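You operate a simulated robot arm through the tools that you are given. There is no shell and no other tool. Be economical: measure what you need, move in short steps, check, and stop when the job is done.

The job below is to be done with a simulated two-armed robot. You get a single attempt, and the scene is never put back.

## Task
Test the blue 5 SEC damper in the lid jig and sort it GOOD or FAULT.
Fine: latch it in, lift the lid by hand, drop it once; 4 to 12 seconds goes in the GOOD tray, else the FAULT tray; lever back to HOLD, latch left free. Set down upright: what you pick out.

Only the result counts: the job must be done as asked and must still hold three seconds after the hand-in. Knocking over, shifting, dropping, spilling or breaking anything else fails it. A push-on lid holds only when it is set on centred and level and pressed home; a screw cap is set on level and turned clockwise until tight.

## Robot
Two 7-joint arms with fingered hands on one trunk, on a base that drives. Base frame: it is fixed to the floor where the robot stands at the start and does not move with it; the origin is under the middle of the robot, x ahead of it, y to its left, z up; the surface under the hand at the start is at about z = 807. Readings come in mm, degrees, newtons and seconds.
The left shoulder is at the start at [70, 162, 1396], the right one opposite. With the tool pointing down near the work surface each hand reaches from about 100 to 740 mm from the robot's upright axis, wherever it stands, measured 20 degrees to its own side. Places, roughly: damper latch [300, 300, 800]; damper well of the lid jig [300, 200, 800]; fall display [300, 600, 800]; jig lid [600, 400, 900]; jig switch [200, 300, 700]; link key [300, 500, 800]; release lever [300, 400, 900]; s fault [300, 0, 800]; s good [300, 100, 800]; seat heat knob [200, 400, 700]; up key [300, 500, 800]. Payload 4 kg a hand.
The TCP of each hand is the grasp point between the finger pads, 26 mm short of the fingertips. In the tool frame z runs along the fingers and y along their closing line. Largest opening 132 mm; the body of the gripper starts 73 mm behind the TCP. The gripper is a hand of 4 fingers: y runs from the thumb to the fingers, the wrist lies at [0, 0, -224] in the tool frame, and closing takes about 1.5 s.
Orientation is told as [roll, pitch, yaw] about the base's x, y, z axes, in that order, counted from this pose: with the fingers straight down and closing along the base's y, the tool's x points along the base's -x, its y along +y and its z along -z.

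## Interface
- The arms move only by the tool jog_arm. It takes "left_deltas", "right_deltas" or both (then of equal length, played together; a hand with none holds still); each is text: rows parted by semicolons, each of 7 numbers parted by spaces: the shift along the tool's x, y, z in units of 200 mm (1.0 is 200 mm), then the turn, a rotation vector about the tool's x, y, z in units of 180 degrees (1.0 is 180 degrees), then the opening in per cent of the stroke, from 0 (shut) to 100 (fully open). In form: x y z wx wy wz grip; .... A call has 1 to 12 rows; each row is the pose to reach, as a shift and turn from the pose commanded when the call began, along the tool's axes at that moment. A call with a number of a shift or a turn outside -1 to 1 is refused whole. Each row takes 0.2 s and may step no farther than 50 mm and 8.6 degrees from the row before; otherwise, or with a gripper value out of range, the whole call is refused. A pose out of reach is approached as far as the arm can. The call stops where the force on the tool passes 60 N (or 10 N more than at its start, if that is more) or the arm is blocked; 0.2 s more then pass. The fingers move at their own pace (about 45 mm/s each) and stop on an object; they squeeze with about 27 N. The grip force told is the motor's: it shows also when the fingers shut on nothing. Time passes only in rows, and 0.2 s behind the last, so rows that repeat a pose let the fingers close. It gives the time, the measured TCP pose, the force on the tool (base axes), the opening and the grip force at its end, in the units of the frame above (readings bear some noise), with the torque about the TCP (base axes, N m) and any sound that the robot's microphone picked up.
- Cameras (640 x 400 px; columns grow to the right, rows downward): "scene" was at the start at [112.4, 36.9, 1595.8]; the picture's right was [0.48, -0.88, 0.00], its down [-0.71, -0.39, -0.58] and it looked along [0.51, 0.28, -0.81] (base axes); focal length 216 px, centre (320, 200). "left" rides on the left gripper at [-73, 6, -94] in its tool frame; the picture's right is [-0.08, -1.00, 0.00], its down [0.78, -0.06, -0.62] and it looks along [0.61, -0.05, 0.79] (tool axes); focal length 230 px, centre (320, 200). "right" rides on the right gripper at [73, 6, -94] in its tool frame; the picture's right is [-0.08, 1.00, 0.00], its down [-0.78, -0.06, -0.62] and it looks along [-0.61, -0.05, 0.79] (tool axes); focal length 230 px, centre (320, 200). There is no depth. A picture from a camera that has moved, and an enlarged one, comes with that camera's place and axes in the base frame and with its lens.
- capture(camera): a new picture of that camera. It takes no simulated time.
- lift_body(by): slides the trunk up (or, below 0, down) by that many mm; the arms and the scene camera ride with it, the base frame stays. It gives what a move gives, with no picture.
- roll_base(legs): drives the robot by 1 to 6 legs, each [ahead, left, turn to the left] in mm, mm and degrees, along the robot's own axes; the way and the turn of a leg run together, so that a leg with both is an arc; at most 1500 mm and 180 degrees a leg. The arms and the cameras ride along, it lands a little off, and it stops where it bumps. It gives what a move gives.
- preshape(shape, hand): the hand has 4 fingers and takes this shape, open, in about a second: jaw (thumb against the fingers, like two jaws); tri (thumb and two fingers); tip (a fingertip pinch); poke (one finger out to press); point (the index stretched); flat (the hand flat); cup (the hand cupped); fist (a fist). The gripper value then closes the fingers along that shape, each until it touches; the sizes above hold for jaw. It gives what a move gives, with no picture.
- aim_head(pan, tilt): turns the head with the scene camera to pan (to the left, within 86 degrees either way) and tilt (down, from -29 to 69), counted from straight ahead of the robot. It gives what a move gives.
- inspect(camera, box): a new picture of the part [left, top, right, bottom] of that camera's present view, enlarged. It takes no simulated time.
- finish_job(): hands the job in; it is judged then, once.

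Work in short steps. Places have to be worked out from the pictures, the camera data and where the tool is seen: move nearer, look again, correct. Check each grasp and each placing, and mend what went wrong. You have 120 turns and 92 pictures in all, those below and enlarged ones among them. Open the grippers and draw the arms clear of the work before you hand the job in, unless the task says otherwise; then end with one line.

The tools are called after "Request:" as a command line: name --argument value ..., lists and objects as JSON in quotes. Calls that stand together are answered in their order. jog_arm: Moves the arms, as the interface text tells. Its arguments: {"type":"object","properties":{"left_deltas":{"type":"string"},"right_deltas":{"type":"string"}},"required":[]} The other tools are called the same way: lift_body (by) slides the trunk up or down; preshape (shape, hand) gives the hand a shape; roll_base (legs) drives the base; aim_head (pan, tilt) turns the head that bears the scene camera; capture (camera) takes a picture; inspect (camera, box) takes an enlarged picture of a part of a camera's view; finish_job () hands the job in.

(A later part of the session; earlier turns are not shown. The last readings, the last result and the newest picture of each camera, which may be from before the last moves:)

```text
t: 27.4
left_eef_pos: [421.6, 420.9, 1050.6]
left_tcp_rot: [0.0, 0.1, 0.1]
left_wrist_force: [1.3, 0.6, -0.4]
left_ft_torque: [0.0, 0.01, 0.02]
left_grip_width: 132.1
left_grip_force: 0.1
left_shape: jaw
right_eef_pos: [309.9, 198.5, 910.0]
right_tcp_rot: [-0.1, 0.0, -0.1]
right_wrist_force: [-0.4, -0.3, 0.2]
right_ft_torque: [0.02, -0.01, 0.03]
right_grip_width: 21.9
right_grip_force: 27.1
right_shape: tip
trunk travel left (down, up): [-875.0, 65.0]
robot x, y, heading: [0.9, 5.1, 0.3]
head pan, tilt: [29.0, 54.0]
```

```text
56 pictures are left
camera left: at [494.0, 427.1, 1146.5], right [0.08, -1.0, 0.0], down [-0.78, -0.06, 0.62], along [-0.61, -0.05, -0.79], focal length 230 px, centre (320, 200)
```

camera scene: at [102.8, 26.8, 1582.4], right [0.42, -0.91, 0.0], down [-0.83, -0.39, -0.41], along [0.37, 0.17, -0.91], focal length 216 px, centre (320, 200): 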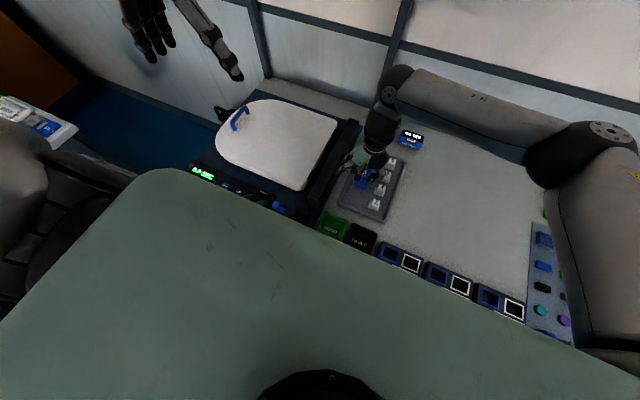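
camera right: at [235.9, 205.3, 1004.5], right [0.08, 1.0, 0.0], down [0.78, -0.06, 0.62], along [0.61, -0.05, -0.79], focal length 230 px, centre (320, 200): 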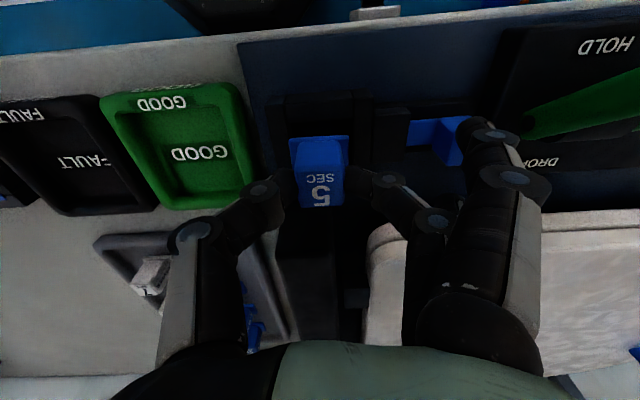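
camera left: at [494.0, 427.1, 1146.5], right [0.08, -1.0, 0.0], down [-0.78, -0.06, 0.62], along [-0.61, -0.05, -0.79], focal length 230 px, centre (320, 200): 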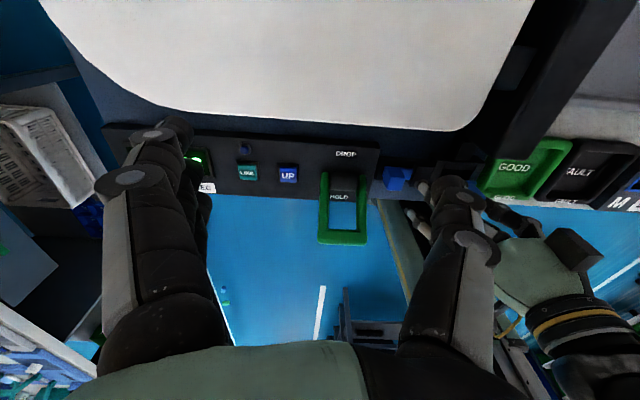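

I enlarge the view to check the flange over the well and the free finger against the latch knob.

Request:
inspect --camera "right" --box '[240, 70, 540, 260]'

Request:
inspect --camera "scene" --box '[220, 190, 360, 310]'

```text
2.11 times, centred on (390, 165) of right
camera zoom: at [235.9, 205.3, 1004.5], right [0.08, 1.0, 0.0], down [0.78, -0.06, 0.62], along [0.61, -0.05, -0.79], focal length 484 px, centre (173, 274)
```

zoom: 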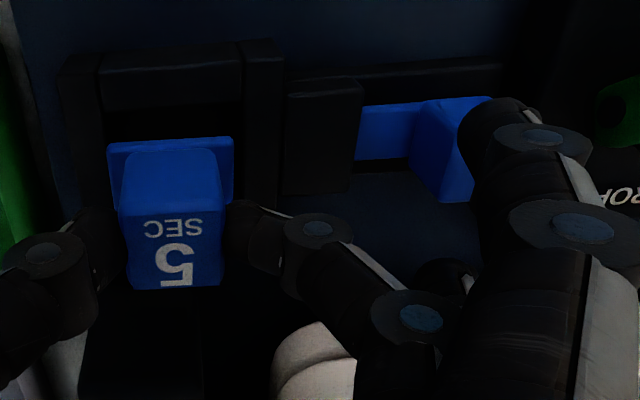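

```text
3.33 times, centred on (290, 250) of scene
camera zoom: at [112.6, 37.6, 1596.3], right [0.48, -0.87, 0.0], down [-0.71, -0.39, -0.59], along [0.51, 0.28, -0.81], focal length 721 px, centre (420, 33)
```

zoom: 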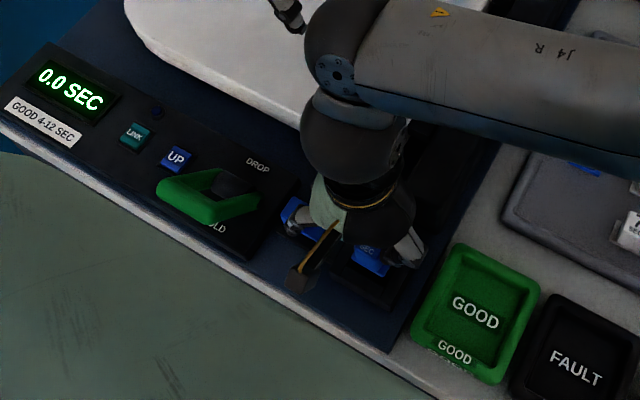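

Flange and well line up within ~2 mm. I nudge by +1.5 mm in x and +1 mm in y, lower to just above the rim and look again.

Request:
jog_arm --right_deltas "-0.008 0.005 0 0 0 0 0; -0.008 0.005 0.06 0 0 0 0; -0.008 0.005 0.12 0 0 0 0; -0.008 0.005 0.12 0 0 0 0"

Request:
inspect --camera "right" --box '[240, 70, 540, 260]'

```text
t: 28.4
left_eef_pos: [422.4, 420.2, 1051.4]
left_tcp_rot: [0.0, 0.1, 0.0]
left_wrist_force: [0.0, -0.7, 0.4]
left_ft_torque: [0.02, -0.01, -0.02]
left_grip_width: 131.7
left_grip_force: 0.0
left_shape: jaw
right_eef_pos: [312.5, 199.7, 884.7]
right_tcp_rot: [-0.1, 0.0, 0.0]
right_wrist_force: [-0.3, 0.7, -0.5]
right_ft_torque: [-0.01, 0.0, 0.0]
right_grip_width: 22.1
right_grip_force: 26.9
right_shape: tip
trunk travel left (down, up): [-875.0, 65.0]
robot x, y, heading: [0.8, 3.5, -0.1]
head pan, tilt: [29.0, 54.0]
```

```text
2.11 times, centred on (390, 165) of right
camera zoom: at [238.9, 205.9, 979.7], right [0.08, 1.0, 0.0], down [0.78, -0.06, 0.62], along [0.61, -0.05, -0.79], focal length 484 px, centre (173, 274)
```

zoom: 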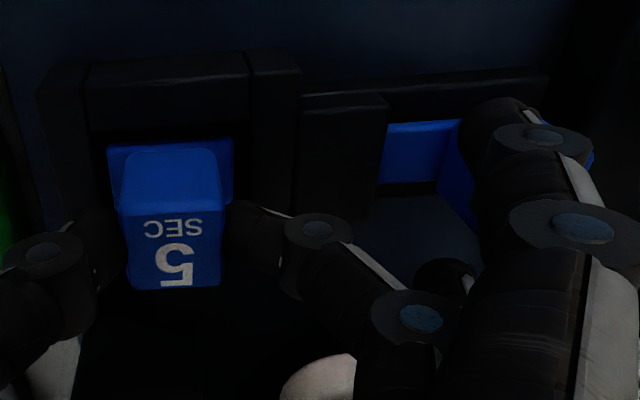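

The flange is centred in y and close to the near rim edge, so I add 1.5 mm in x and lower gently, watching the force.

Request:
jog_arm --right_deltas "-0.008 0.002 0 0 0 0 0; -0.008 0.002 0.03 0 0 0 0; -0.008 0.002 0.05 0 0 0 0; -0.008 0.002 0.05 0 0 0 0"

Request:
inspect --camera "right" --box '[240, 70, 540, 260]'

```text
t: 29.4
left_eef_pos: [420.7, 420.3, 1052.1]
left_tcp_rot: [-0.1, 0.0, 0.0]
left_wrist_force: [-0.3, -0.1, 0.8]
left_ft_torque: [-0.02, 0.03, 0.0]
left_grip_width: 131.9
left_grip_force: 0.1
left_shape: jaw
right_eef_pos: [313.6, 199.8, 875.2]
right_tcp_rot: [0.0, -0.1, 0.0]
right_wrist_force: [-0.1, 0.4, -0.8]
right_ft_torque: [0.0, 0.02, 0.0]
right_grip_width: 21.7
right_grip_force: 27.2
right_shape: tip
trunk travel left (down, up): [-875.0, 65.0]
robot x, y, heading: [-0.1, -3.9, -0.2]
head pan, tilt: [29.0, 54.0]
```

```text
2.11 times, centred on (390, 165) of right
camera zoom: at [239.9, 206.1, 969.8], right [0.08, 1.0, 0.0], down [0.79, -0.06, 0.62], along [0.61, -0.05, -0.79], focal length 484 px, centre (173, 274)
```

zoom: 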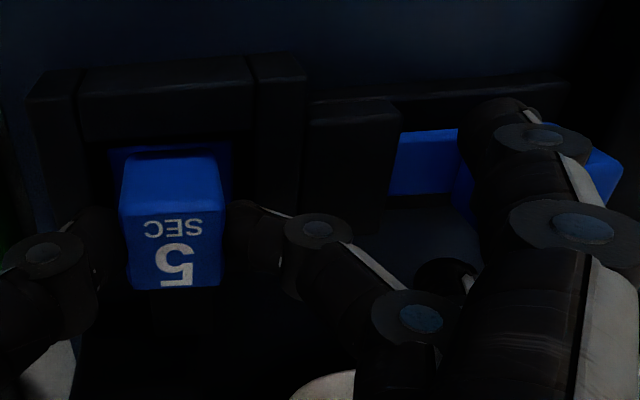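

The flange has gone into the well's shade with no force. I continue down in small steps.

Request:
jog_arm --right_deltas "0 0 0.02 0 0 0 0; 0 0 0.04 0 0 0 0; 0 0 0.055 0 0 0 0; 0 0 0.055 0 0 0 0"

Request:
inspect --camera "right" --box '[240, 70, 540, 260]'

```text
t: 30.4
left_eef_pos: [419.5, 418.0, 1053.5]
left_tcp_rot: [0.0, -0.1, 0.0]
left_wrist_force: [0.3, -0.1, -0.2]
left_ft_torque: [-0.01, 0.02, 0.01]
left_grip_width: 131.5
left_grip_force: 0.1
left_shape: jaw
right_eef_pos: [313.1, 199.5, 866.9]
right_tcp_rot: [0.2, -0.3, -0.2]
right_wrist_force: [1.8, -2.4, 44.4]
right_ft_torque: [-0.06, -0.03, 0.02]
right_grip_width: 28.0
right_grip_force: 26.4
right_shape: tip
trunk travel left (down, up): [-875.0, 65.0]
robot x, y, heading: [0.2, -1.8, 0.1]
head pan, tilt: [29.0, 54.0]
```

```text
2.11 times, centred on (390, 165) of right
camera zoom: at [239.1, 205.0, 961.6], right [0.08, 1.0, 0.0], down [0.78, -0.06, 0.62], along [0.62, -0.05, -0.78], focal length 484 px, centre (173, 274)
```

zoom: 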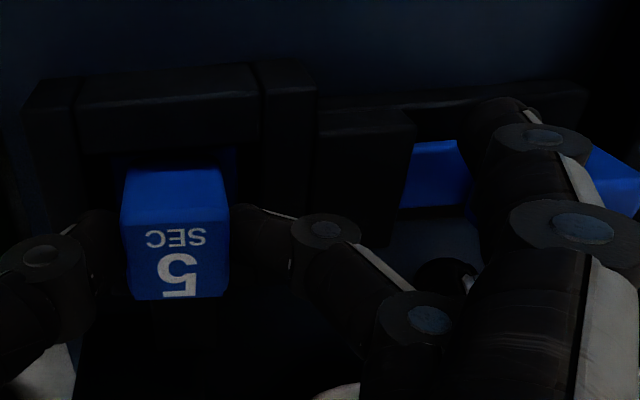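

The force rose to 44 N and the damper slid up slightly in the fingers, so it has bottomed. I ease up 5 mm, open a little and look.

Request:
jog_arm --right_deltas "0 0 -0.035 0 0 0 0; 0 0 -0.035 0 0 0 30; 0 0 -0.035 0 0 0 30; 0 0 -0.035 0 0 0 30; 0 0 -0.1 0 0 0 30; 0 0 -0.3 0 0 0 30; 0 0 -0.5 0 0 0 30"

Request:
inspect --camera "right" --box '[240, 50, 460, 200]'

Request:
capture --camera "left"

```text
t: 32.0
left_eef_pos: [420.9, 420.8, 1052.9]
left_tcp_rot: [0.0, -0.1, 0.0]
left_wrist_force: [0.0, 0.6, -0.1]
left_ft_torque: [0.0, 0.02, 0.0]
left_grip_width: 132.2
left_grip_force: 0.1
left_shape: jaw
right_eef_pos: [310.6, 201.0, 964.1]
right_tcp_rot: [0.0, 0.1, -0.1]
right_wrist_force: [-0.2, -0.3, 1.0]
right_ft_torque: [-0.01, -0.02, -0.01]
right_grip_width: 39.1
right_grip_force: 0.1
right_shape: tip
trunk travel left (down, up): [-875.0, 65.0]
robot x, y, heading: [1.9, 3.7, 0.1]
head pan, tilt: [29.0, 54.0]
```

```text
2.67 times, centred on (350, 125) of right
camera zoom: at [236.7, 206.4, 1058.9], right [0.08, 1.0, 0.0], down [0.78, -0.06, 0.62], along [0.61, -0.05, -0.79], focal length 614 px, centre (240, 400)
```

zoom: 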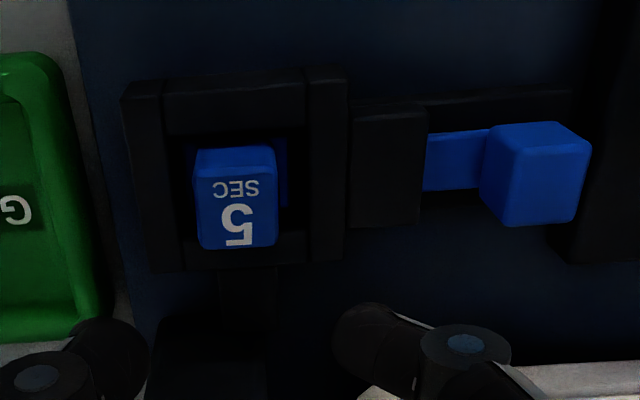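

```text
49 pictures are left
camera left: at [493.9, 427.1, 1146.5], right [0.08, -1.0, 0.0], down [-0.79, -0.06, 0.62], along [-0.61, -0.05, -0.79], focal length 230 px, centre (320, 200)
```

left: 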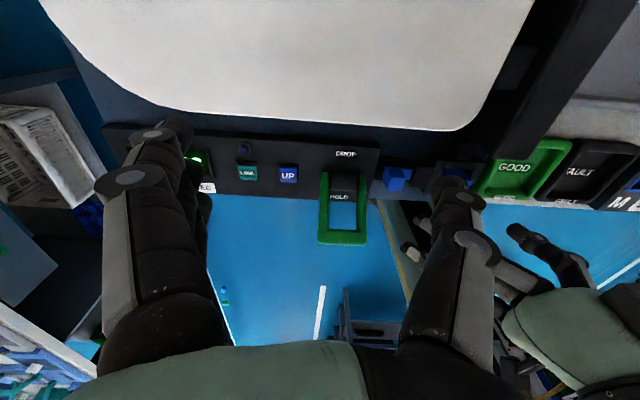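

The damper stands level in the well and the latch knob is near [313, 296, 845]. I change the right hand to the poke shape to push the knob in -y.

Request:
preshape --shape "poke" --hand "right"

Request:
jog_arm --right_deltas "0 0.2 0 0 0 0 100; 0 0.4 0 0 0 0 100; 0 0.6 0 0 0 0 100; 0 0.73 0 0 0 0 100; 0 0.73 0 0 0 0 100"

Request:
capture --camera "right"

Request:
capture --camera "left"

```text
t: 32.9
left_eef_pos: [422.2, 420.2, 1051.4]
left_tcp_rot: [0.0, 0.0, 0.1]
left_wrist_force: [0.3, 0.9, -0.2]
left_ft_torque: [0.0, -0.03, 0.02]
left_grip_width: 132.0
left_grip_force: 0.1
left_shape: jaw
right_eef_pos: [310.4, 200.0, 964.6]
right_tcp_rot: [0.0, 0.0, 0.0]
right_wrist_force: [-0.1, 0.0, 0.1]
right_ft_torque: [-0.02, -0.03, 0.0]
right_grip_width: 0.1
right_grip_force: 0.0
right_shape: poke
trunk travel left (down, up): [-875.0, 65.0]
robot x, y, heading: [-0.6, -0.1, -0.2]
head pan, tilt: [29.0, 54.0]
```

```text
t: 34.1
left_eef_pos: [421.6, 420.4, 1052.0]
left_tcp_rot: [0.0, 0.0, 0.0]
left_wrist_force: [0.2, -0.8, 0.9]
left_ft_torque: [-0.03, -0.01, 0.02]
left_grip_width: 131.9
left_grip_force: 0.2
left_shape: jaw
right_eef_pos: [313.9, 205.9, 964.5]
right_tcp_rot: [-0.1, 0.0, 0.1]
right_wrist_force: [0.1, 0.5, -0.1]
right_ft_torque: [0.0, 0.0, -0.03]
right_grip_width: 0.0
right_grip_force: 0.1
right_shape: poke
right hand out of reach, approached as far as the arm can: row 1, 2, 3, 4, 5
trunk travel left (down, up): [-875.0, 65.0]
robot x, y, heading: [-2.2, -1.0, -0.0]
head pan, tilt: [29.0, 54.0]
```

```text
48 pictures are left
camera right: at [240.0, 211.2, 1059.0], right [0.08, 1.0, 0.0], down [0.78, -0.06, 0.62], along [0.61, -0.05, -0.79], focal length 230 px, centre (320, 200)
```

right: 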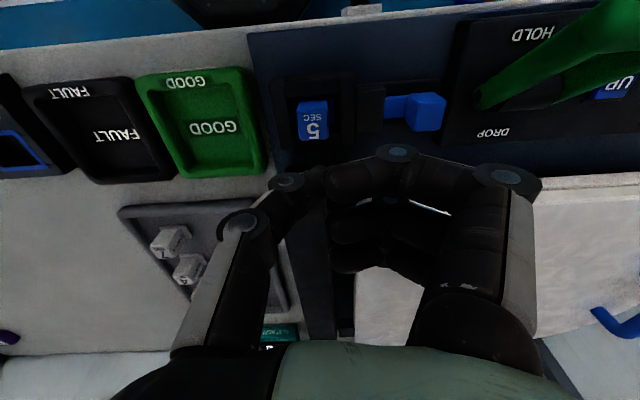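

```text
47 pictures are left
camera left: at [494.2, 426.7, 1146.6], right [0.08, -1.0, 0.0], down [-0.78, -0.06, 0.62], along [-0.61, -0.05, -0.79], focal length 230 px, centre (320, 200)
```

left: 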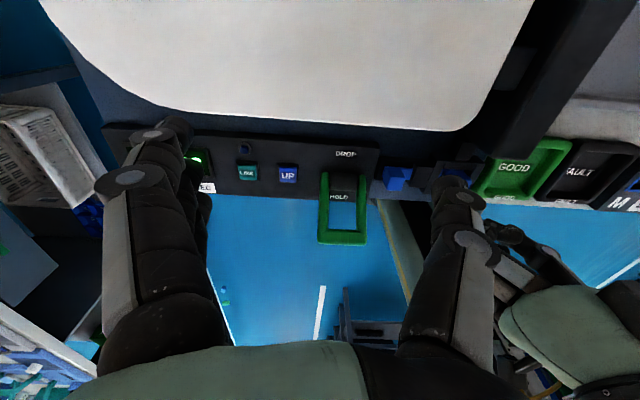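

The right arm cannot reach further in +y, so the left hand will work the latch. I draw the right hand back over the bare table and put the left hand into the tip shape.

Request:
jog_arm --right_deltas "0 -0.15 -0.15 0 0 0 0; 0 -0.35 -0.3 0 0 0 0; 0 -0.55 -0.3 0 0 0 0; 0 -0.75 -0.3 0 0 0 0; 0 -0.95 -0.3 0 0 0 0; 0 -1 -0.3 0 0 0 0"

Request:
preshape --shape "tip" --hand "left"

```text
t: 35.5
left_eef_pos: [420.7, 420.8, 1051.3]
left_tcp_rot: [0.0, 0.1, 0.0]
left_wrist_force: [0.5, -1.2, 0.0]
left_ft_torque: [0.03, 0.01, -0.01]
left_grip_width: 131.8
left_grip_force: 0.0
left_shape: jaw
right_eef_pos: [314.8, 2.4, 1023.2]
right_tcp_rot: [0.1, 0.0, 0.0]
right_wrist_force: [-0.6, -0.1, 0.2]
right_ft_torque: [0.01, -0.01, -0.01]
right_grip_width: 0.0
right_grip_force: 0.0
right_shape: poke
trunk travel left (down, up): [-875.0, 65.0]
robot x, y, heading: [0.3, -1.2, 0.1]
head pan, tilt: [29.0, 54.0]
```

```text
t: 36.4
left_eef_pos: [421.9, 419.3, 1053.1]
left_tcp_rot: [0.0, -0.1, 0.0]
left_wrist_force: [0.6, -0.4, 0.3]
left_ft_torque: [-0.01, 0.02, -0.03]
left_grip_width: 131.7
left_grip_force: 0.2
left_shape: tip
right_eef_pos: [315.3, 1.8, 1024.0]
right_tcp_rot: [0.0, 0.0, 0.1]
right_wrist_force: [0.3, 0.8, -0.1]
right_ft_torque: [-0.06, 0.01, -0.01]
right_grip_width: 0.0
right_grip_force: 0.0
right_shape: poke
trunk travel left (down, up): [-875.0, 65.0]
robot x, y, heading: [-2.1, 1.5, -0.1]
head pan, tilt: [29.0, 54.0]
```

Now I turn the left hand by 90° (fingers toward the robot) while moving above the knob.

Request:
jog_arm --left_deltas "0.04 -0.046 0.02 0 0 -0.0417 100; 0.08 -0.092 0.04 0 0 -0.0833 100; 0.12 -0.138 0.06 0 0 -0.125 100; 0.16 -0.184 0.08 0 0 -0.1667 80; 0.2 -0.23 0.1 0 0 -0.2083 60; 0.24 -0.275 0.12 0 0 -0.25 50; 0.28 -0.32 0.14 0 0 -0.2917 45; 0.32 -0.366 0.16 0 0 -0.3333 45; 0.36 -0.41 0.18 0 0 -0.375 45; 0.4 -0.46 0.2 0 0 -0.4167 45; 0.44 -0.51 0.22 0 0 -0.4583 45; 0.5 -0.55 0.25 0 0 -0.5 45"

Request:
capture --camera "left"

```text
t: 39.0
left_eef_pos: [320.1, 310.3, 1001.3]
left_tcp_rot: [0.0, 0.1, 90.1]
left_wrist_force: [0.2, 0.3, 0.5]
left_ft_torque: [-0.01, -0.01, 0.0]
left_grip_width: 60.3
left_grip_force: 0.1
left_shape: tip
right_eef_pos: [315.1, 3.1, 1023.4]
right_tcp_rot: [0.0, 0.0, 0.0]
right_wrist_force: [-0.5, 0.1, -0.5]
right_ft_torque: [-0.02, 0.01, -0.01]
right_grip_width: 0.0
right_grip_force: 0.2
right_shape: poke
trunk travel left (down, up): [-875.0, 65.0]
robot x, y, heading: [-0.7, -0.7, -0.3]
head pan, tilt: [29.0, 54.0]
```

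```text
46 pictures are left
camera left: at [313.0, 384.6, 1096.5], right [1.0, 0.08, 0.0], down [0.06, -0.78, 0.62], along [0.05, -0.61, -0.79], focal length 230 px, centre (320, 200)
```

left: 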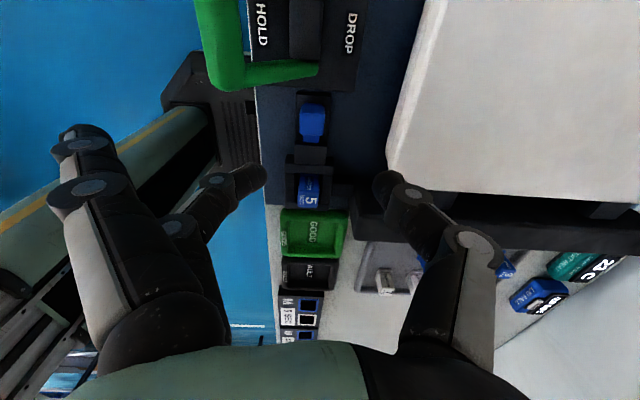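

The view along the latch is clear: knob near [312, 298]. I enlarge it.

Request:
inspect --camera "left" --box '[250, 80, 370, 220]'

```text
2.86 times, centred on (310, 150) of left
camera zoom: at [313.0, 384.6, 1096.5], right [1.0, 0.08, 0.0], down [0.06, -0.78, 0.62], along [0.05, -0.61, -0.79], focal length 657 px, centre (349, 343)
```

zoom: 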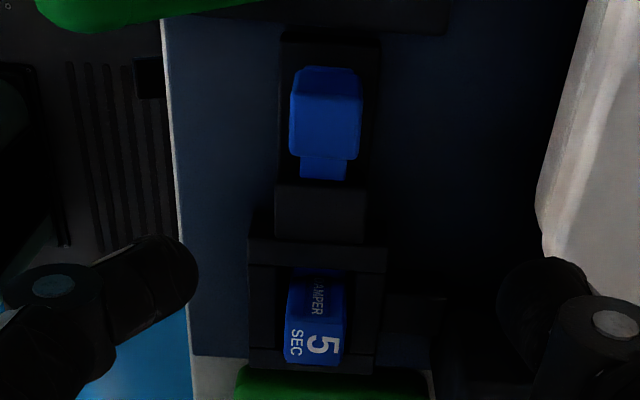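

The knob is about 26 mm wide in x and 22 mm in y, with roughly 16 mm of travel to the guide. I lower the open fingers astride it.

Request:
jog_arm --left_deltas "0.07 0.04 0.1 0 0 0 45; 0.07 0.04 0.3 0 0 0 45; 0.07 0.04 0.5 0 0 0 45; 0.07 0.04 0.6 0 0 0 45; 0.07 0.04 0.68 0 0 0 45; 0.07 0.04 0.68 0 0 0 45"

Request:
capture --camera "left"

```text
t: 40.4
left_eef_pos: [317.0, 316.7, 919.9]
left_tcp_rot: [0.0, 0.1, 90.0]
left_wrist_force: [0.1, -0.6, -0.4]
left_ft_torque: [-0.03, 0.0, 0.0]
left_grip_width: 59.9
left_grip_force: 0.1
left_shape: tip
left hand out of reach, approached as far as the arm can: row 3, 4, 5, 6
right_eef_pos: [313.9, 2.1, 1024.0]
right_tcp_rot: [0.0, 0.0, 0.0]
right_wrist_force: [-0.5, -0.7, 1.0]
right_ft_torque: [0.0, 0.0, 0.03]
right_grip_width: 0.2
right_grip_force: 0.0
right_shape: poke
trunk travel left (down, up): [-875.0, 65.0]
robot x, y, heading: [-0.8, 1.6, -0.0]
head pan, tilt: [29.0, 54.0]
```

```text
44 pictures are left
camera left: at [311.5, 390.6, 1015.1], right [1.0, 0.08, 0.0], down [0.06, -0.78, 0.62], along [0.05, -0.61, -0.79], focal length 230 px, centre (320, 200)
```

left: 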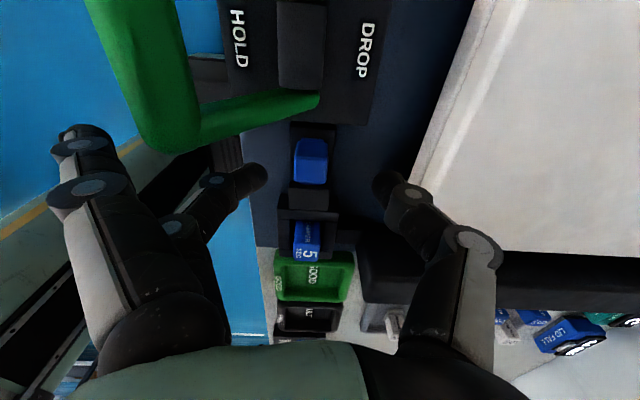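

The left arm cannot fold that close to the body. I raise the hand and back the base off a little, to the left as well, so the panel is in easier reach.

Request:
jog_arm --left_deltas "0 0 -0.2 0 0 0 45; 0 0 -0.4 0 0 0 45; 0 0 -0.6 0 0 0 45; 0 0 -0.75 0 0 0 45"

Request:
roll_base --legs '[[-150, 80, 0]]'

Request:
capture --camera "scene"

```text
t: 41.4
left_eef_pos: [316.5, 316.5, 1072.2]
left_tcp_rot: [0.0, 0.0, 90.0]
left_wrist_force: [-0.2, 0.3, -0.1]
left_ft_torque: [0.0, -0.03, 0.0]
left_grip_width: 60.1
left_grip_force: 0.1
left_shape: tip
right_eef_pos: [313.6, 1.9, 1024.6]
right_tcp_rot: [-0.1, -0.2, 0.0]
right_wrist_force: [-0.1, 0.0, -0.4]
right_ft_torque: [0.01, -0.02, -0.01]
right_grip_width: 0.0
right_grip_force: 0.1
right_shape: poke
trunk travel left (down, up): [-875.0, 65.0]
robot x, y, heading: [-2.0, 2.4, -0.4]
head pan, tilt: [29.0, 54.0]
```

```text
t: 42.9
left_eef_pos: [168.7, 397.6, 1071.4]
left_tcp_rot: [0.0, -0.1, 90.0]
left_wrist_force: [1.0, -0.7, -0.2]
left_ft_torque: [-0.01, 0.04, -0.02]
left_grip_width: 60.1
left_grip_force: 0.1
left_shape: tip
right_eef_pos: [166.6, 83.8, 1023.6]
right_tcp_rot: [0.2, 0.0, 0.1]
right_wrist_force: [0.0, -0.5, -0.1]
right_ft_torque: [0.01, -0.01, -0.01]
right_grip_width: 0.0
right_grip_force: 0.1
right_shape: poke
trunk travel left (down, up): [-875.0, 65.0]
robot x, y, heading: [-151.1, 84.1, 0.2]
head pan, tilt: [29.0, 54.0]
```

```text
43 pictures are left
camera scene: at [-34.0, 116.7, 1596.0], right [0.49, -0.87, 0.0], down [-0.71, -0.39, -0.59], along [0.51, 0.29, -0.81], focal length 216 px, centre (320, 200)
```

scene: 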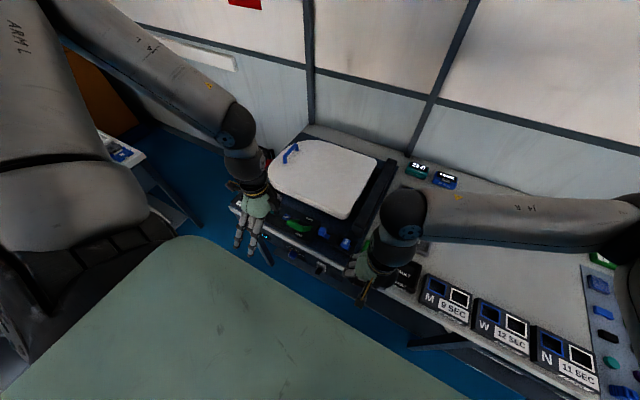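

The base moved as asked. I bring the left hand back over the knob and down to z ≈ 880.

Request:
jog_arm --left_deltas "0.1 -0.14 0 0 0 0 45; 0.2 -0.285 0 0 0 0 45; 0.3 -0.43 0 0 0 0 45; 0.4 -0.57 0 0 0 0 45; 0.508 -0.715 0.1 0 0 0 45; 0.508 -0.715 0.3 0 0 0 45; 0.508 -0.715 0.5 0 0 0 45; 0.508 -0.715 0.7 0 0 0 45; 0.508 -0.715 0.9 0 0 0 45; 0.508 -0.715 0.955 0 0 0 45; 0.508 -0.715 0.955 0 0 0 45"

Request:
capture --camera "left"

```text
t: 45.2
left_eef_pos: [286.8, 344.9, 964.5]
left_tcp_rot: [0.0, 0.0, 90.0]
left_wrist_force: [-0.5, -0.6, 0.3]
left_ft_torque: [0.01, -0.01, 0.0]
left_grip_width: 59.9
left_grip_force: 0.1
left_shape: tip
left hand out of reach, approached as far as the arm can: row 7, 8, 9, 10, 11
right_eef_pos: [164.9, 83.6, 1023.8]
right_tcp_rot: [0.1, 0.0, 0.1]
right_wrist_force: [-0.6, -0.6, 0.6]
right_ft_torque: [0.01, 0.04, -0.01]
right_grip_width: 0.0
right_grip_force: 0.0
right_shape: poke
trunk travel left (down, up): [-875.0, 65.0]
robot x, y, heading: [-151.3, 81.7, 0.1]
head pan, tilt: [29.0, 54.0]
```

```text
42 pictures are left
camera left: at [280.9, 418.2, 1058.9], right [1.0, 0.08, 0.0], down [0.06, -0.78, 0.62], along [0.05, -0.62, -0.79], focal length 230 px, centre (320, 200)
```

left: 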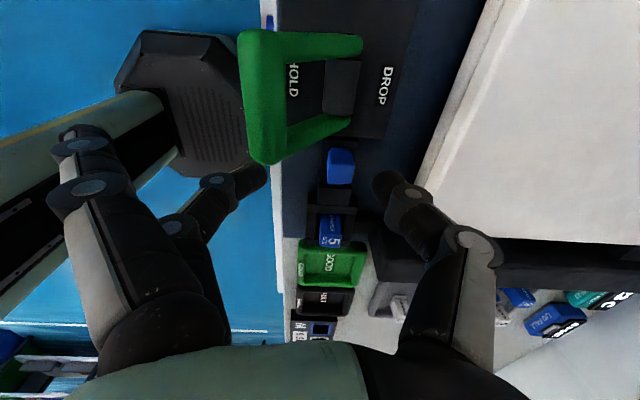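

Even with more room the 90° turn stops the left arm short, so that wrist turn is the limit. I turn the hand back while rising, and will push the knob with a stretched index finger instead.

Request:
jog_arm --left_deltas "-0.05 0 -0.2 0 0 0 45; -0.1 0 -0.4 0 0 0.045 45; -0.15 0 -0.6 0 0 0.09 45; -0.2 0 -0.65 0 0 0.136 45; -0.2 0 -0.65 0 0 0.182 45; -0.2 0 -0.65 0 0 0.227 45; -0.2 0 -0.65 0 0 0.273 45; -0.2 0 -0.65 0 0 0.318 45; -0.2 0 -0.65 0 0 0.364 45; -0.2 0 -0.65 0 0 0.41 45; -0.2 0 -0.65 0 0 0.455 45; -0.2 0 -0.65 0 0 0.5 45"

Request:
preshape --shape "point" --hand "left"

Request:
capture --camera "left"

```text
t: 47.9
left_eef_pos: [284.7, 384.5, 1093.3]
left_tcp_rot: [0.0, -0.1, 0.1]
left_wrist_force: [0.2, -0.1, -0.2]
left_ft_torque: [-0.01, -0.01, 0.0]
left_grip_width: 60.3
left_grip_force: 0.1
left_shape: tip
right_eef_pos: [163.7, 83.0, 1023.4]
right_tcp_rot: [0.0, 0.0, 0.0]
right_wrist_force: [0.6, 0.1, 0.4]
right_ft_torque: [-0.03, 0.02, 0.01]
right_grip_width: 0.0
right_grip_force: 0.0
right_shape: poke
trunk travel left (down, up): [-875.0, 65.0]
robot x, y, heading: [-150.1, 83.5, 0.1]
head pan, tilt: [29.0, 54.0]
```

```text
t: 48.8
left_eef_pos: [283.9, 383.8, 1093.1]
left_tcp_rot: [0.1, 0.0, 0.2]
left_wrist_force: [-0.2, -0.6, 0.5]
left_ft_torque: [0.0, 0.0, 0.02]
left_grip_width: 0.3
left_grip_force: 0.0
left_shape: point
right_eef_pos: [163.9, 83.8, 1022.1]
right_tcp_rot: [0.0, 0.0, 0.2]
right_wrist_force: [-0.3, 0.7, -0.2]
right_ft_torque: [0.02, 0.04, 0.0]
right_grip_width: 0.0
right_grip_force: 0.2
right_shape: poke
trunk travel left (down, up): [-875.0, 65.0]
robot x, y, heading: [-145.5, 83.6, 0.1]
head pan, tilt: [29.0, 54.0]
```

```text
41 pictures are left
camera left: at [356.4, 391.4, 1187.5], right [0.08, -1.0, 0.0], down [-0.78, -0.06, 0.62], along [-0.61, -0.05, -0.79], focal length 230 px, centre (320, 200)
```

left: 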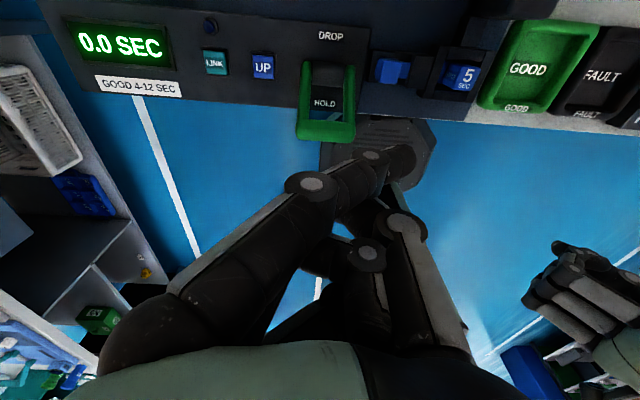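

In the point shape the index leans toward -y and reaches about 48 mm past centre. The lever's bar stands up at about [256, 374, 920] and its hub near [300, 369, 855], so I shift to x ≈ 312 first, come partly down, and use the right camera for a side view.

Request:
jog_arm --left_deltas "-0.07 -0.03 0.1 0 0 0 0; -0.14 -0.06 0.3 0 0 0 0; -0.14 -0.06 0.5 0 0 0 0; -0.14 -0.06 0.65 0 0 0 0; -0.14 -0.06 0.75 0 0 0 0" --right_deltas "0 0.1 0 0 0 0 0; 0 0.2 0 0 0 0 0; 0 0.3 0 0 0 0 0; 0 0.4 0 0 0 0 0; 0 0.5 0 0 0 0 0"

Request:
capture --camera "right"

Request:
capture --camera "left"

```text
t: 50.0
left_eef_pos: [308.1, 378.8, 951.2]
left_tcp_rot: [0.0, 0.1, 0.0]
left_wrist_force: [-0.3, 0.4, -0.6]
left_ft_torque: [0.02, -0.01, -0.01]
left_grip_width: 0.0
left_grip_force: 0.1
left_shape: point
left hand out of reach, approached as far as the arm can: row 5
right_eef_pos: [163.6, 185.0, 1023.8]
right_tcp_rot: [-0.1, 0.0, 0.1]
right_wrist_force: [0.3, 0.9, 0.5]
right_ft_torque: [0.0, -0.01, -0.04]
right_grip_width: 0.0
right_grip_force: 0.0
right_shape: poke
trunk travel left (down, up): [-875.0, 65.0]
robot x, y, heading: [-148.5, 81.0, -0.3]
head pan, tilt: [29.0, 54.0]
```

```text
40 pictures are left
camera right: at [89.8, 191.2, 1118.2], right [0.08, 1.0, 0.0], down [0.79, -0.06, 0.62], along [0.61, -0.05, -0.79], focal length 230 px, centre (320, 200)
```

right: 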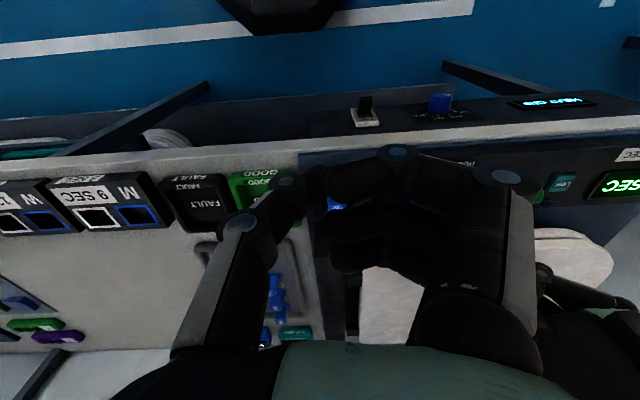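

```text
39 pictures are left
camera left: at [380.6, 385.8, 1046.3], right [0.08, -1.0, 0.0], down [-0.79, -0.06, 0.62], along [-0.61, -0.05, -0.79], focal length 230 px, centre (320, 200)
```

left: 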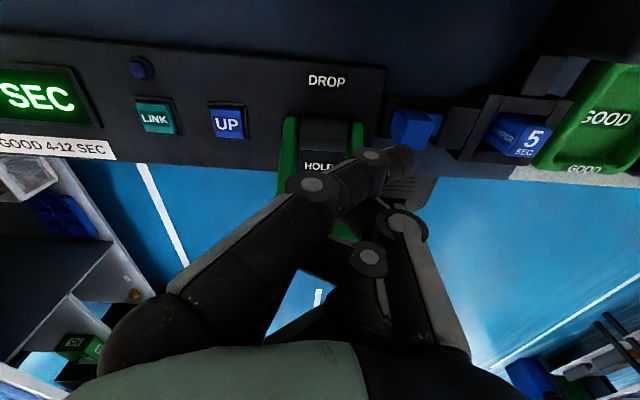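

The left arm stops at z ≈ 950 even unturned, so the trunk is simply too high for it. I raise both hands 150 mm and then lower the trunk by 200 mm.

Request:
jog_arm --left_deltas "0 0 -0.2 0 0 0 0; 0 0 -0.4 0 0 0 0; 0 0 -0.6 0 0 0 0; 0 0 -0.8 0 0 0 0" --right_deltas "0 -0.1 -0.2 0 0 0 0; 0 -0.2 -0.4 0 0 0 0; 0 -0.3 -0.6 0 0 0 0; 0 -0.4 -0.8 0 0 0 0"

Request:
lift_body --by -200

```text
t: 51.0
left_eef_pos: [306.6, 374.6, 1114.1]
left_tcp_rot: [0.1, 0.0, 0.2]
left_wrist_force: [-0.6, -0.6, -0.1]
left_ft_torque: [0.03, -0.04, 0.0]
left_grip_width: 0.1
left_grip_force: 0.2
left_shape: point
right_eef_pos: [160.7, 101.8, 1182.0]
right_tcp_rot: [0.1, -0.1, 0.1]
right_wrist_force: [0.1, -0.4, -0.6]
right_ft_torque: [0.05, -0.01, 0.04]
right_grip_width: 0.0
right_grip_force: 0.1
right_shape: poke
trunk travel left (down, up): [-875.0, 65.0]
robot x, y, heading: [-153.4, 82.7, 0.1]
head pan, tilt: [29.0, 54.0]
```

```text
t: 53.1
left_eef_pos: [309.8, 377.3, 911.9]
left_tcp_rot: [0.1, 0.0, 0.1]
left_wrist_force: [0.1, -0.2, 0.3]
left_ft_torque: [0.0, 0.02, 0.0]
left_grip_width: 0.0
left_grip_force: 0.0
left_shape: point
right_eef_pos: [162.9, 104.6, 981.6]
right_tcp_rot: [0.0, 0.0, 0.1]
right_wrist_force: [0.1, -0.6, -0.7]
right_ft_torque: [0.04, 0.01, 0.01]
right_grip_width: 0.0
right_grip_force: 0.0
right_shape: poke
trunk travel left (down, up): [-675.0, 265.0]
robot x, y, heading: [-150.7, 85.9, 0.1]
head pan, tilt: [29.0, 54.0]
```

Nothing was touched. With the trunk lower I retry the 90° pinch: rise, tip shape, turn.

Request:
jog_arm --left_deltas "0 0 -0.2 0 0 0 0; 0 0 -0.4 0 0 0 0; 0 0 -0.55 0 0 0 0"

Request:
preshape --shape "tip" --hand "left"

Request:
jog_arm --left_deltas "0 -0.03 0 0 0 -0.0417 100; 0 -0.06 0 0 0 -0.0833 100; 0 -0.09 0 0 0 -0.125 100; 0 -0.12 0 0 0 -0.1667 80; 0 -0.15 0 0 0 -0.2083 60; 0 -0.18 0 0 0 -0.25 50; 0 -0.21 0 0 0 -0.2917 45; 0 -0.24 0 0 0 -0.3333 45; 0 -0.27 0 0 0 -0.375 45; 0 -0.3 0 0 0 -0.4167 45; 0 -0.35 0 0 0 -0.4583 45; 0 -0.4 0 0 0 -0.5 45"

```text
t: 53.9
left_eef_pos: [307.4, 377.9, 1022.7]
left_tcp_rot: [0.0, -0.1, 0.2]
left_wrist_force: [-0.8, -0.3, -0.4]
left_ft_torque: [0.03, -0.07, 0.0]
left_grip_width: 0.2
left_grip_force: 0.1
left_shape: point
right_eef_pos: [162.9, 105.1, 981.8]
right_tcp_rot: [0.1, 0.0, 0.1]
right_wrist_force: [0.5, -1.4, -0.5]
right_ft_torque: [-0.03, 0.03, 0.02]
right_grip_width: 0.1
right_grip_force: 0.2
right_shape: poke
trunk travel left (down, up): [-675.0, 265.0]
robot x, y, heading: [-154.7, 79.9, 0.4]
head pan, tilt: [29.0, 54.0]
```

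```text
t: 54.8
left_eef_pos: [308.3, 377.7, 1022.5]
left_tcp_rot: [0.0, -0.1, 0.0]
left_wrist_force: [0.3, 0.2, 0.5]
left_ft_torque: [0.01, -0.03, 0.03]
left_grip_width: 131.9
left_grip_force: 0.0
left_shape: tip
right_eef_pos: [163.1, 103.6, 981.3]
right_tcp_rot: [0.0, 0.0, 0.1]
right_wrist_force: [-0.2, -0.2, -0.8]
right_ft_torque: [0.0, 0.0, 0.02]
right_grip_width: 0.0
right_grip_force: 0.0
right_shape: poke
trunk travel left (down, up): [-675.0, 265.0]
robot x, y, heading: [-149.7, 80.6, 0.2]
head pan, tilt: [29.0, 54.0]
```

```text
t: 57.4
left_eef_pos: [310.6, 295.9, 1021.8]
left_tcp_rot: [0.0, 0.0, 90.3]
left_wrist_force: [-0.2, 0.0, -0.7]
left_ft_torque: [0.0, -0.05, -0.01]
left_grip_width: 60.5
left_grip_force: 0.0
left_shape: tip
right_eef_pos: [162.5, 104.0, 981.4]
right_tcp_rot: [0.0, 0.1, 0.1]
right_wrist_force: [-0.1, 0.6, -0.1]
right_ft_torque: [-0.01, 0.01, 0.01]
right_grip_width: 0.1
right_grip_force: 0.0
right_shape: poke
trunk travel left (down, up): [-675.0, 265.0]
robot x, y, heading: [-152.0, 80.6, 0.2]
head pan, tilt: [29.0, 54.0]
```

The hand is at [310.6, 296, 1022], turned 90°. I descend to z ≈ 870 and look.

Request:
jog_arm --left_deltas "0 0 0.2 0 0 0 45; 0 0 0.4 0 0 0 45; 0 0 0.6 0 0 0 45; 0 0 0.7 0 0 0 45; 0 0 0.76 0 0 0 45; 0 0 0.76 0 0 0 45"

Request:
capture --camera "left"

```text
t: 58.8
left_eef_pos: [310.6, 296.8, 870.0]
left_tcp_rot: [-0.1, 0.0, 90.2]
left_wrist_force: [0.2, -0.1, 0.6]
left_ft_torque: [0.0, 0.0, 0.02]
left_grip_width: 60.0
left_grip_force: 0.0
left_shape: tip
right_eef_pos: [163.8, 104.1, 983.0]
right_tcp_rot: [0.0, 0.0, 0.1]
right_wrist_force: [-0.8, -0.5, 0.5]
right_ft_torque: [0.01, -0.03, 0.0]
right_grip_width: 0.0
right_grip_force: 0.2
right_shape: poke
trunk travel left (down, up): [-675.0, 265.0]
robot x, y, heading: [-148.2, 79.5, 0.0]
head pan, tilt: [29.0, 54.0]
```

```text
38 pictures are left
camera left: at [303.7, 370.3, 964.5], right [1.0, 0.08, 0.0], down [0.06, -0.78, 0.62], along [0.05, -0.61, -0.79], focal length 230 px, centre (320, 200)
```

left: 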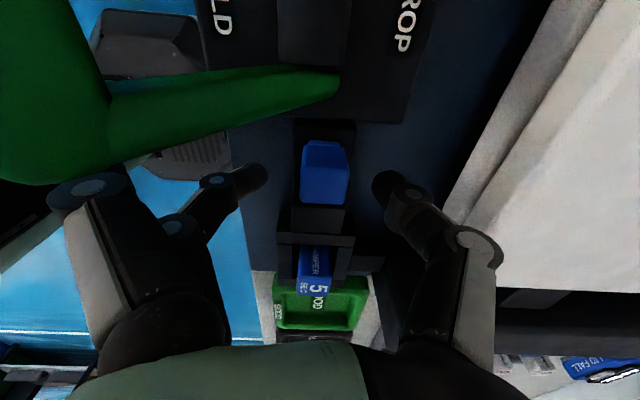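

The fingers straddle the knob. I go down 6 mm and close on it.

Request:
jog_arm --left_deltas "0 -0.012 0.035 0 0 0 45; 0 -0.012 0.035 0 0 0 0; 0 -0.012 0.035 0 0 0 0; 0 -0.012 0.035 0 0 0 0; 0 -0.012 0.035 0 0 0 0; 0 -0.012 0.035 0 0 0 0"

Request:
jog_arm --left_deltas "0.03 0 0 0 0 0 0; 0.06 0 0 0 0 0 0; 0.09 0 0 0 0 0 0; 0.09 0 0 0 0 0 0"

Request:
capture --camera "left"

```text
t: 60.2
left_eef_pos: [313.3, 296.7, 862.0]
left_tcp_rot: [0.0, 0.0, 90.2]
left_wrist_force: [0.1, 0.1, -1.7]
left_ft_torque: [0.0, 0.02, -0.02]
left_grip_width: 20.2
left_grip_force: 26.8
left_shape: tip
right_eef_pos: [163.2, 105.8, 981.6]
right_tcp_rot: [0.0, 0.0, 0.2]
right_wrist_force: [0.4, -0.2, -0.9]
right_ft_torque: [0.01, -0.01, -0.03]
right_grip_width: 0.0
right_grip_force: 0.2
right_shape: poke
trunk travel left (down, up): [-675.0, 265.0]
robot x, y, heading: [-149.4, 83.4, 0.2]
head pan, tilt: [29.0, 54.0]
```

```text
t: 61.2
left_eef_pos: [312.0, 277.8, 862.5]
left_tcp_rot: [0.0, 0.0, 90.2]
left_wrist_force: [2.5, -1.2, -0.8]
left_ft_torque: [0.02, 0.01, 0.05]
left_grip_width: 19.9
left_grip_force: 27.1
left_shape: tip
right_eef_pos: [164.4, 104.2, 979.7]
right_tcp_rot: [0.0, -0.1, 0.1]
right_wrist_force: [-0.2, -0.4, -0.2]
right_ft_torque: [0.02, -0.01, 0.02]
right_grip_width: 0.0
right_grip_force: 0.1
right_shape: poke
trunk travel left (down, up): [-675.0, 265.0]
robot x, y, heading: [-150.0, 84.4, 0.2]
head pan, tilt: [29.0, 54.0]
```

```text
37 pictures are left
camera left: at [306.1, 352.2, 957.6], right [1.0, 0.08, 0.0], down [0.06, -0.78, 0.62], along [0.05, -0.62, -0.79], focal length 230 px, centre (320, 200)
```

left: 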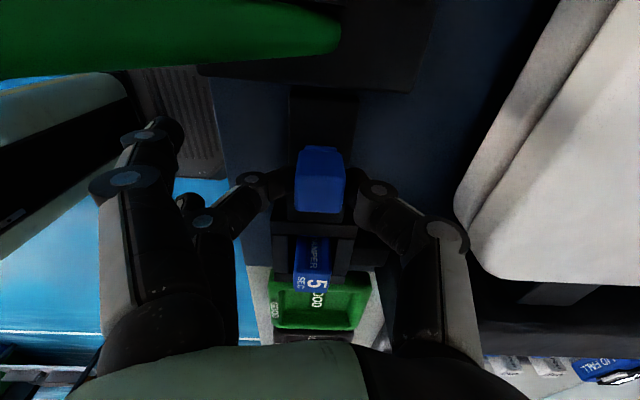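

The knob slides along easily. I go on in -y until it stops.

Request:
jog_arm --left_deltas "0.02 0 0 0 0 0 0; 0.04 0 0 0 0 0 0; 0.06 0 0 0 0 0 0; 0.08 0 0 0 0 0 0; 0.08 0 0 0 0 0 0"

Request:
inspect --camera "left" --box '[230, 130, 410, 310]'

```text
t: 62.4
left_eef_pos: [312.7, 271.6, 861.7]
left_tcp_rot: [0.0, -0.4, 90.4]
left_wrist_force: [6.4, 39.1, 7.4]
left_ft_torque: [0.64, -0.07, 0.07]
left_grip_width: 20.7
left_grip_force: 26.8
left_shape: tip
right_eef_pos: [162.5, 109.5, 981.6]
right_tcp_rot: [-0.3, 0.0, 0.1]
right_wrist_force: [-0.2, 0.0, 0.9]
right_ft_torque: [0.01, -0.04, 0.03]
right_grip_width: 0.0
right_grip_force: 0.0
right_shape: poke
trunk travel left (down, up): [-675.0, 265.0]
robot x, y, heading: [-152.1, 81.7, -0.0]
head pan, tilt: [29.0, 54.0]
```

```text
2.22 times, centred on (320, 220) of left
camera zoom: at [305.4, 344.7, 957.0], right [1.0, 0.08, 0.0], down [0.07, -0.79, 0.61], along [0.05, -0.61, -0.79], focal length 511 px, centre (320, 156)
```

zoom: 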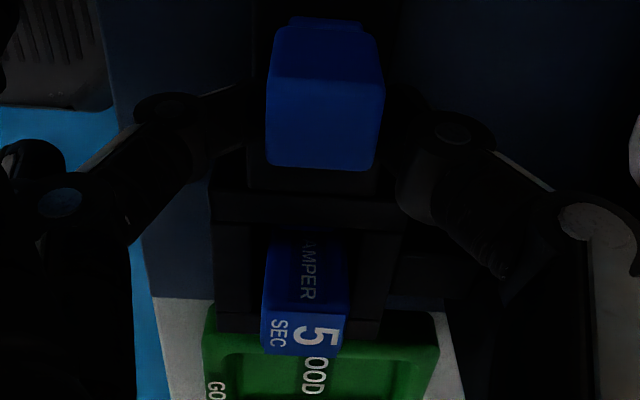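

The knob stopped hard after 25 mm of travel. I ease off, open, rise and look at latch and damper.

Request:
jog_arm --left_deltas "-0.04 0 0 0 0 0 0; -0.04 0 0 0 0 0 45; -0.04 0 0 0 0 0 45; -0.04 0 0 0 0 0 45; -0.04 0 0 0 0 0 45; -0.04 0 -0.15 0 0 0 45; -0.04 0 -0.35 0 0 0 45; -0.04 0 -0.55 0 0 0 45"

Request:
inspect --camera "left" --box '[250, 80, 390, 240]'

```text
t: 64.2
left_eef_pos: [313.6, 271.6, 975.3]
left_tcp_rot: [0.0, 0.0, 90.1]
left_wrist_force: [0.0, -0.4, 0.6]
left_ft_torque: [0.01, -0.05, 0.02]
left_grip_width: 58.7
left_grip_force: 0.1
left_shape: tip
right_eef_pos: [161.8, 102.9, 981.4]
right_tcp_rot: [0.0, 0.1, 0.2]
right_wrist_force: [-0.1, -0.3, -0.1]
right_ft_torque: [0.0, 0.0, -0.01]
right_grip_width: 0.0
right_grip_force: 0.1
right_shape: poke
trunk travel left (down, up): [-675.0, 265.0]
robot x, y, heading: [-153.0, 83.3, 0.2]
head pan, tilt: [29.0, 54.0]
```

```text
2.50 times, centred on (320, 160) of left
camera zoom: at [307.1, 345.6, 1069.7], right [1.0, 0.08, 0.0], down [0.06, -0.78, 0.62], along [0.05, -0.61, -0.79], focal length 575 px, centre (320, 300)
```

zoom: 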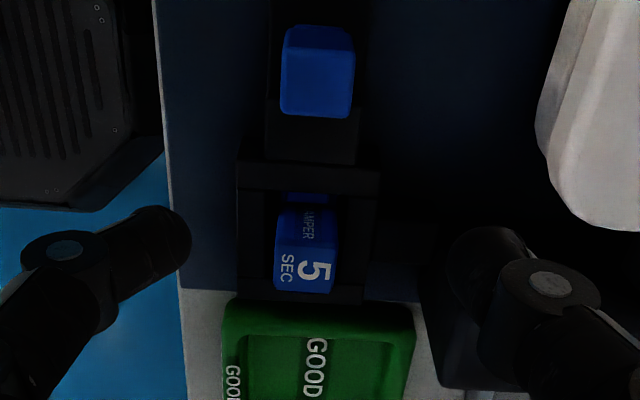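

The knob now sits against its guide with the bolt through, so the damper is latched. Next is the lid: I raise both hands, turn the left one back, and drive left and ahead so the lid's blue handle comes into reach.

Request:
jog_arm --left_deltas "0 0 -0.1 0 0 0.0417 60; 0 0 -0.2 0 0 0.0833 60; 0 0 -0.3 0 0 0.125 60; 0 0 -0.4 0 0 0.1667 60; 0 0 -0.5 0 0 0.2083 60; 0 0 -0.6 0 0 0.25 60; 0 0 -0.65 0 0 0.2917 60; 0 0 -0.65 0 0 0.3333 60; 0 0 -0.65 0 0 0.375 60; 0 0 -0.65 0 0 0.4167 60; 0 0 -0.65 0 0 0.4583 60; 0 0 -0.65 0 0 0.5 60" --right_deltas "0 0 -0.1 0 0 0 0; 0 0 -0.2 0 0 0 0; 0 0 -0.3 0 0 0 0; 0 0 -0.4 0 0 0 0; 0 0 -0.5 0 0 0 0; 0 0 -0.6 0 0 0 0; 0 0 -0.65 0 0 0 0; 0 0 -0.65 0 0 0 0; 0 0 -0.65 0 0 0 0; 0 0 -0.65 0 0 0 0; 0 0 -0.65 0 0 0 0; 0 0 -0.65 0 0 0 0"

Request:
roll_base --legs '[[0, 250, 0], [120, 0, 0]]'

Request:
capture --camera "scene"

```text
t: 66.8
left_eef_pos: [313.1, 270.9, 1103.8]
left_tcp_rot: [0.0, 0.0, 0.0]
left_wrist_force: [0.1, -1.2, 0.5]
left_ft_torque: [0.01, 0.03, -0.04]
left_grip_width: 78.5
left_grip_force: 0.1
left_shape: tip
right_eef_pos: [162.4, 104.5, 1113.4]
right_tcp_rot: [0.0, 0.0, 0.1]
right_wrist_force: [-0.5, -0.8, 0.3]
right_ft_torque: [-0.02, 0.03, 0.0]
right_grip_width: 0.2
right_grip_force: 0.1
right_shape: poke
trunk travel left (down, up): [-675.0, 265.0]
robot x, y, heading: [-148.1, 78.7, -0.1]
head pan, tilt: [29.0, 54.0]
```

```text
t: 69.5
left_eef_pos: [431.1, 523.6, 1104.5]
left_tcp_rot: [0.0, -0.1, 0.2]
left_wrist_force: [0.2, 0.7, -0.2]
left_ft_torque: [-0.03, -0.02, -0.02]
left_grip_width: 78.6
left_grip_force: 0.1
left_shape: tip
right_eef_pos: [280.0, 356.0, 1113.7]
right_tcp_rot: [0.0, -0.1, 0.3]
right_wrist_force: [-0.5, 0.3, 0.1]
right_ft_torque: [0.02, 0.0, -0.03]
right_grip_width: 0.0
right_grip_force: 0.0
right_shape: poke
trunk travel left (down, up): [-675.0, 265.0]
robot x, y, heading: [-29.0, 330.7, 0.2]
head pan, tilt: [29.0, 54.0]
```

```text
34 pictures are left
camera scene: at [79.3, 369.7, 1396.4], right [0.49, -0.87, 0.0], down [-0.71, -0.4, -0.59], along [0.51, 0.29, -0.81], focal length 216 px, centre (320, 200)
```

scene: 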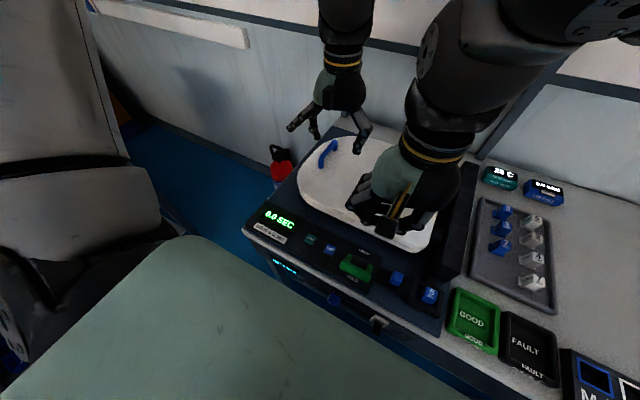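

The handle is near [578, 627, 895]. I move the left hand near it for a closer view.

Request:
jog_arm --left_deltas "-0.12 0.1 0 0 0 0 80; -0.24 0.2 0.05 0 0 0 80; -0.36 0.3 0.15 0 0 0 80; -0.48 0.4 0.25 0 0 0 80; -0.6 0.5 0.4 0 0 0 80; -0.6 0.5 0.4 0 0 0 80"

Request:
capture --camera "left"

Request:
inspect --camera "scene" --box '[280, 110, 420, 220]'

```text
t: 70.9
left_eef_pos: [551.4, 624.0, 1025.3]
left_tcp_rot: [0.0, -0.1, 0.1]
left_wrist_force: [0.1, -0.5, -0.8]
left_ft_torque: [0.01, -0.01, -0.01]
left_grip_width: 105.4
left_grip_force: 0.1
left_shape: tip
right_eef_pos: [281.0, 354.8, 1112.7]
right_tcp_rot: [0.0, -0.1, 0.3]
right_wrist_force: [-0.5, 0.1, 0.5]
right_ft_torque: [0.04, -0.04, -0.01]
right_grip_width: 0.0
right_grip_force: 0.1
right_shape: poke
trunk travel left (down, up): [-675.0, 265.0]
robot x, y, heading: [-31.9, 333.8, 0.5]
head pan, tilt: [29.0, 54.0]
```

```text
33 pictures are left
camera left: at [622.8, 630.9, 1119.2], right [0.08, -1.0, 0.0], down [-0.79, -0.06, 0.62], along [-0.61, -0.05, -0.79], focal length 230 px, centre (320, 200)
```

left: 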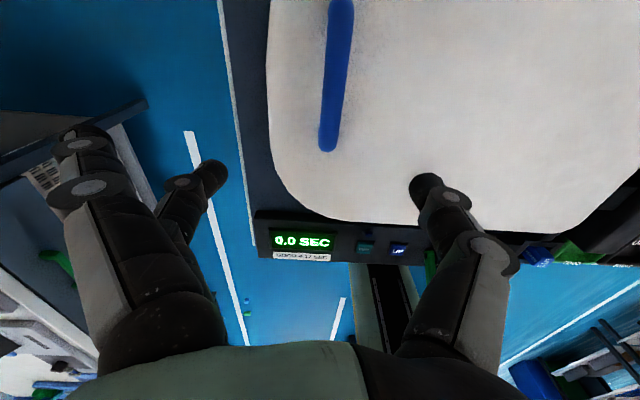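

```text
3.64 times, centred on (350, 165) of scene
camera zoom: at [79.7, 368.9, 1396.4], right [0.49, -0.87, 0.0], down [-0.71, -0.4, -0.59], along [0.51, 0.29, -0.81], focal length 786 px, centre (211, 327)
```

zoom: 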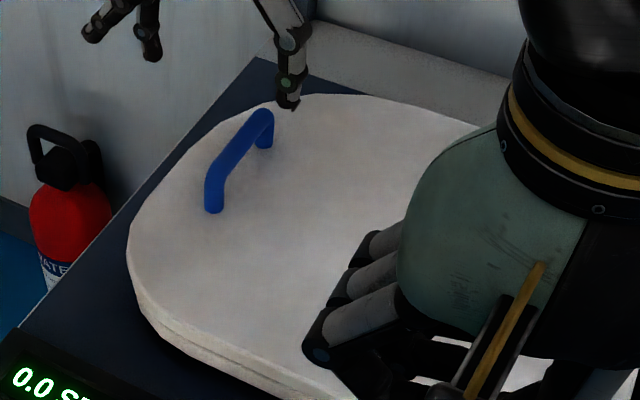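

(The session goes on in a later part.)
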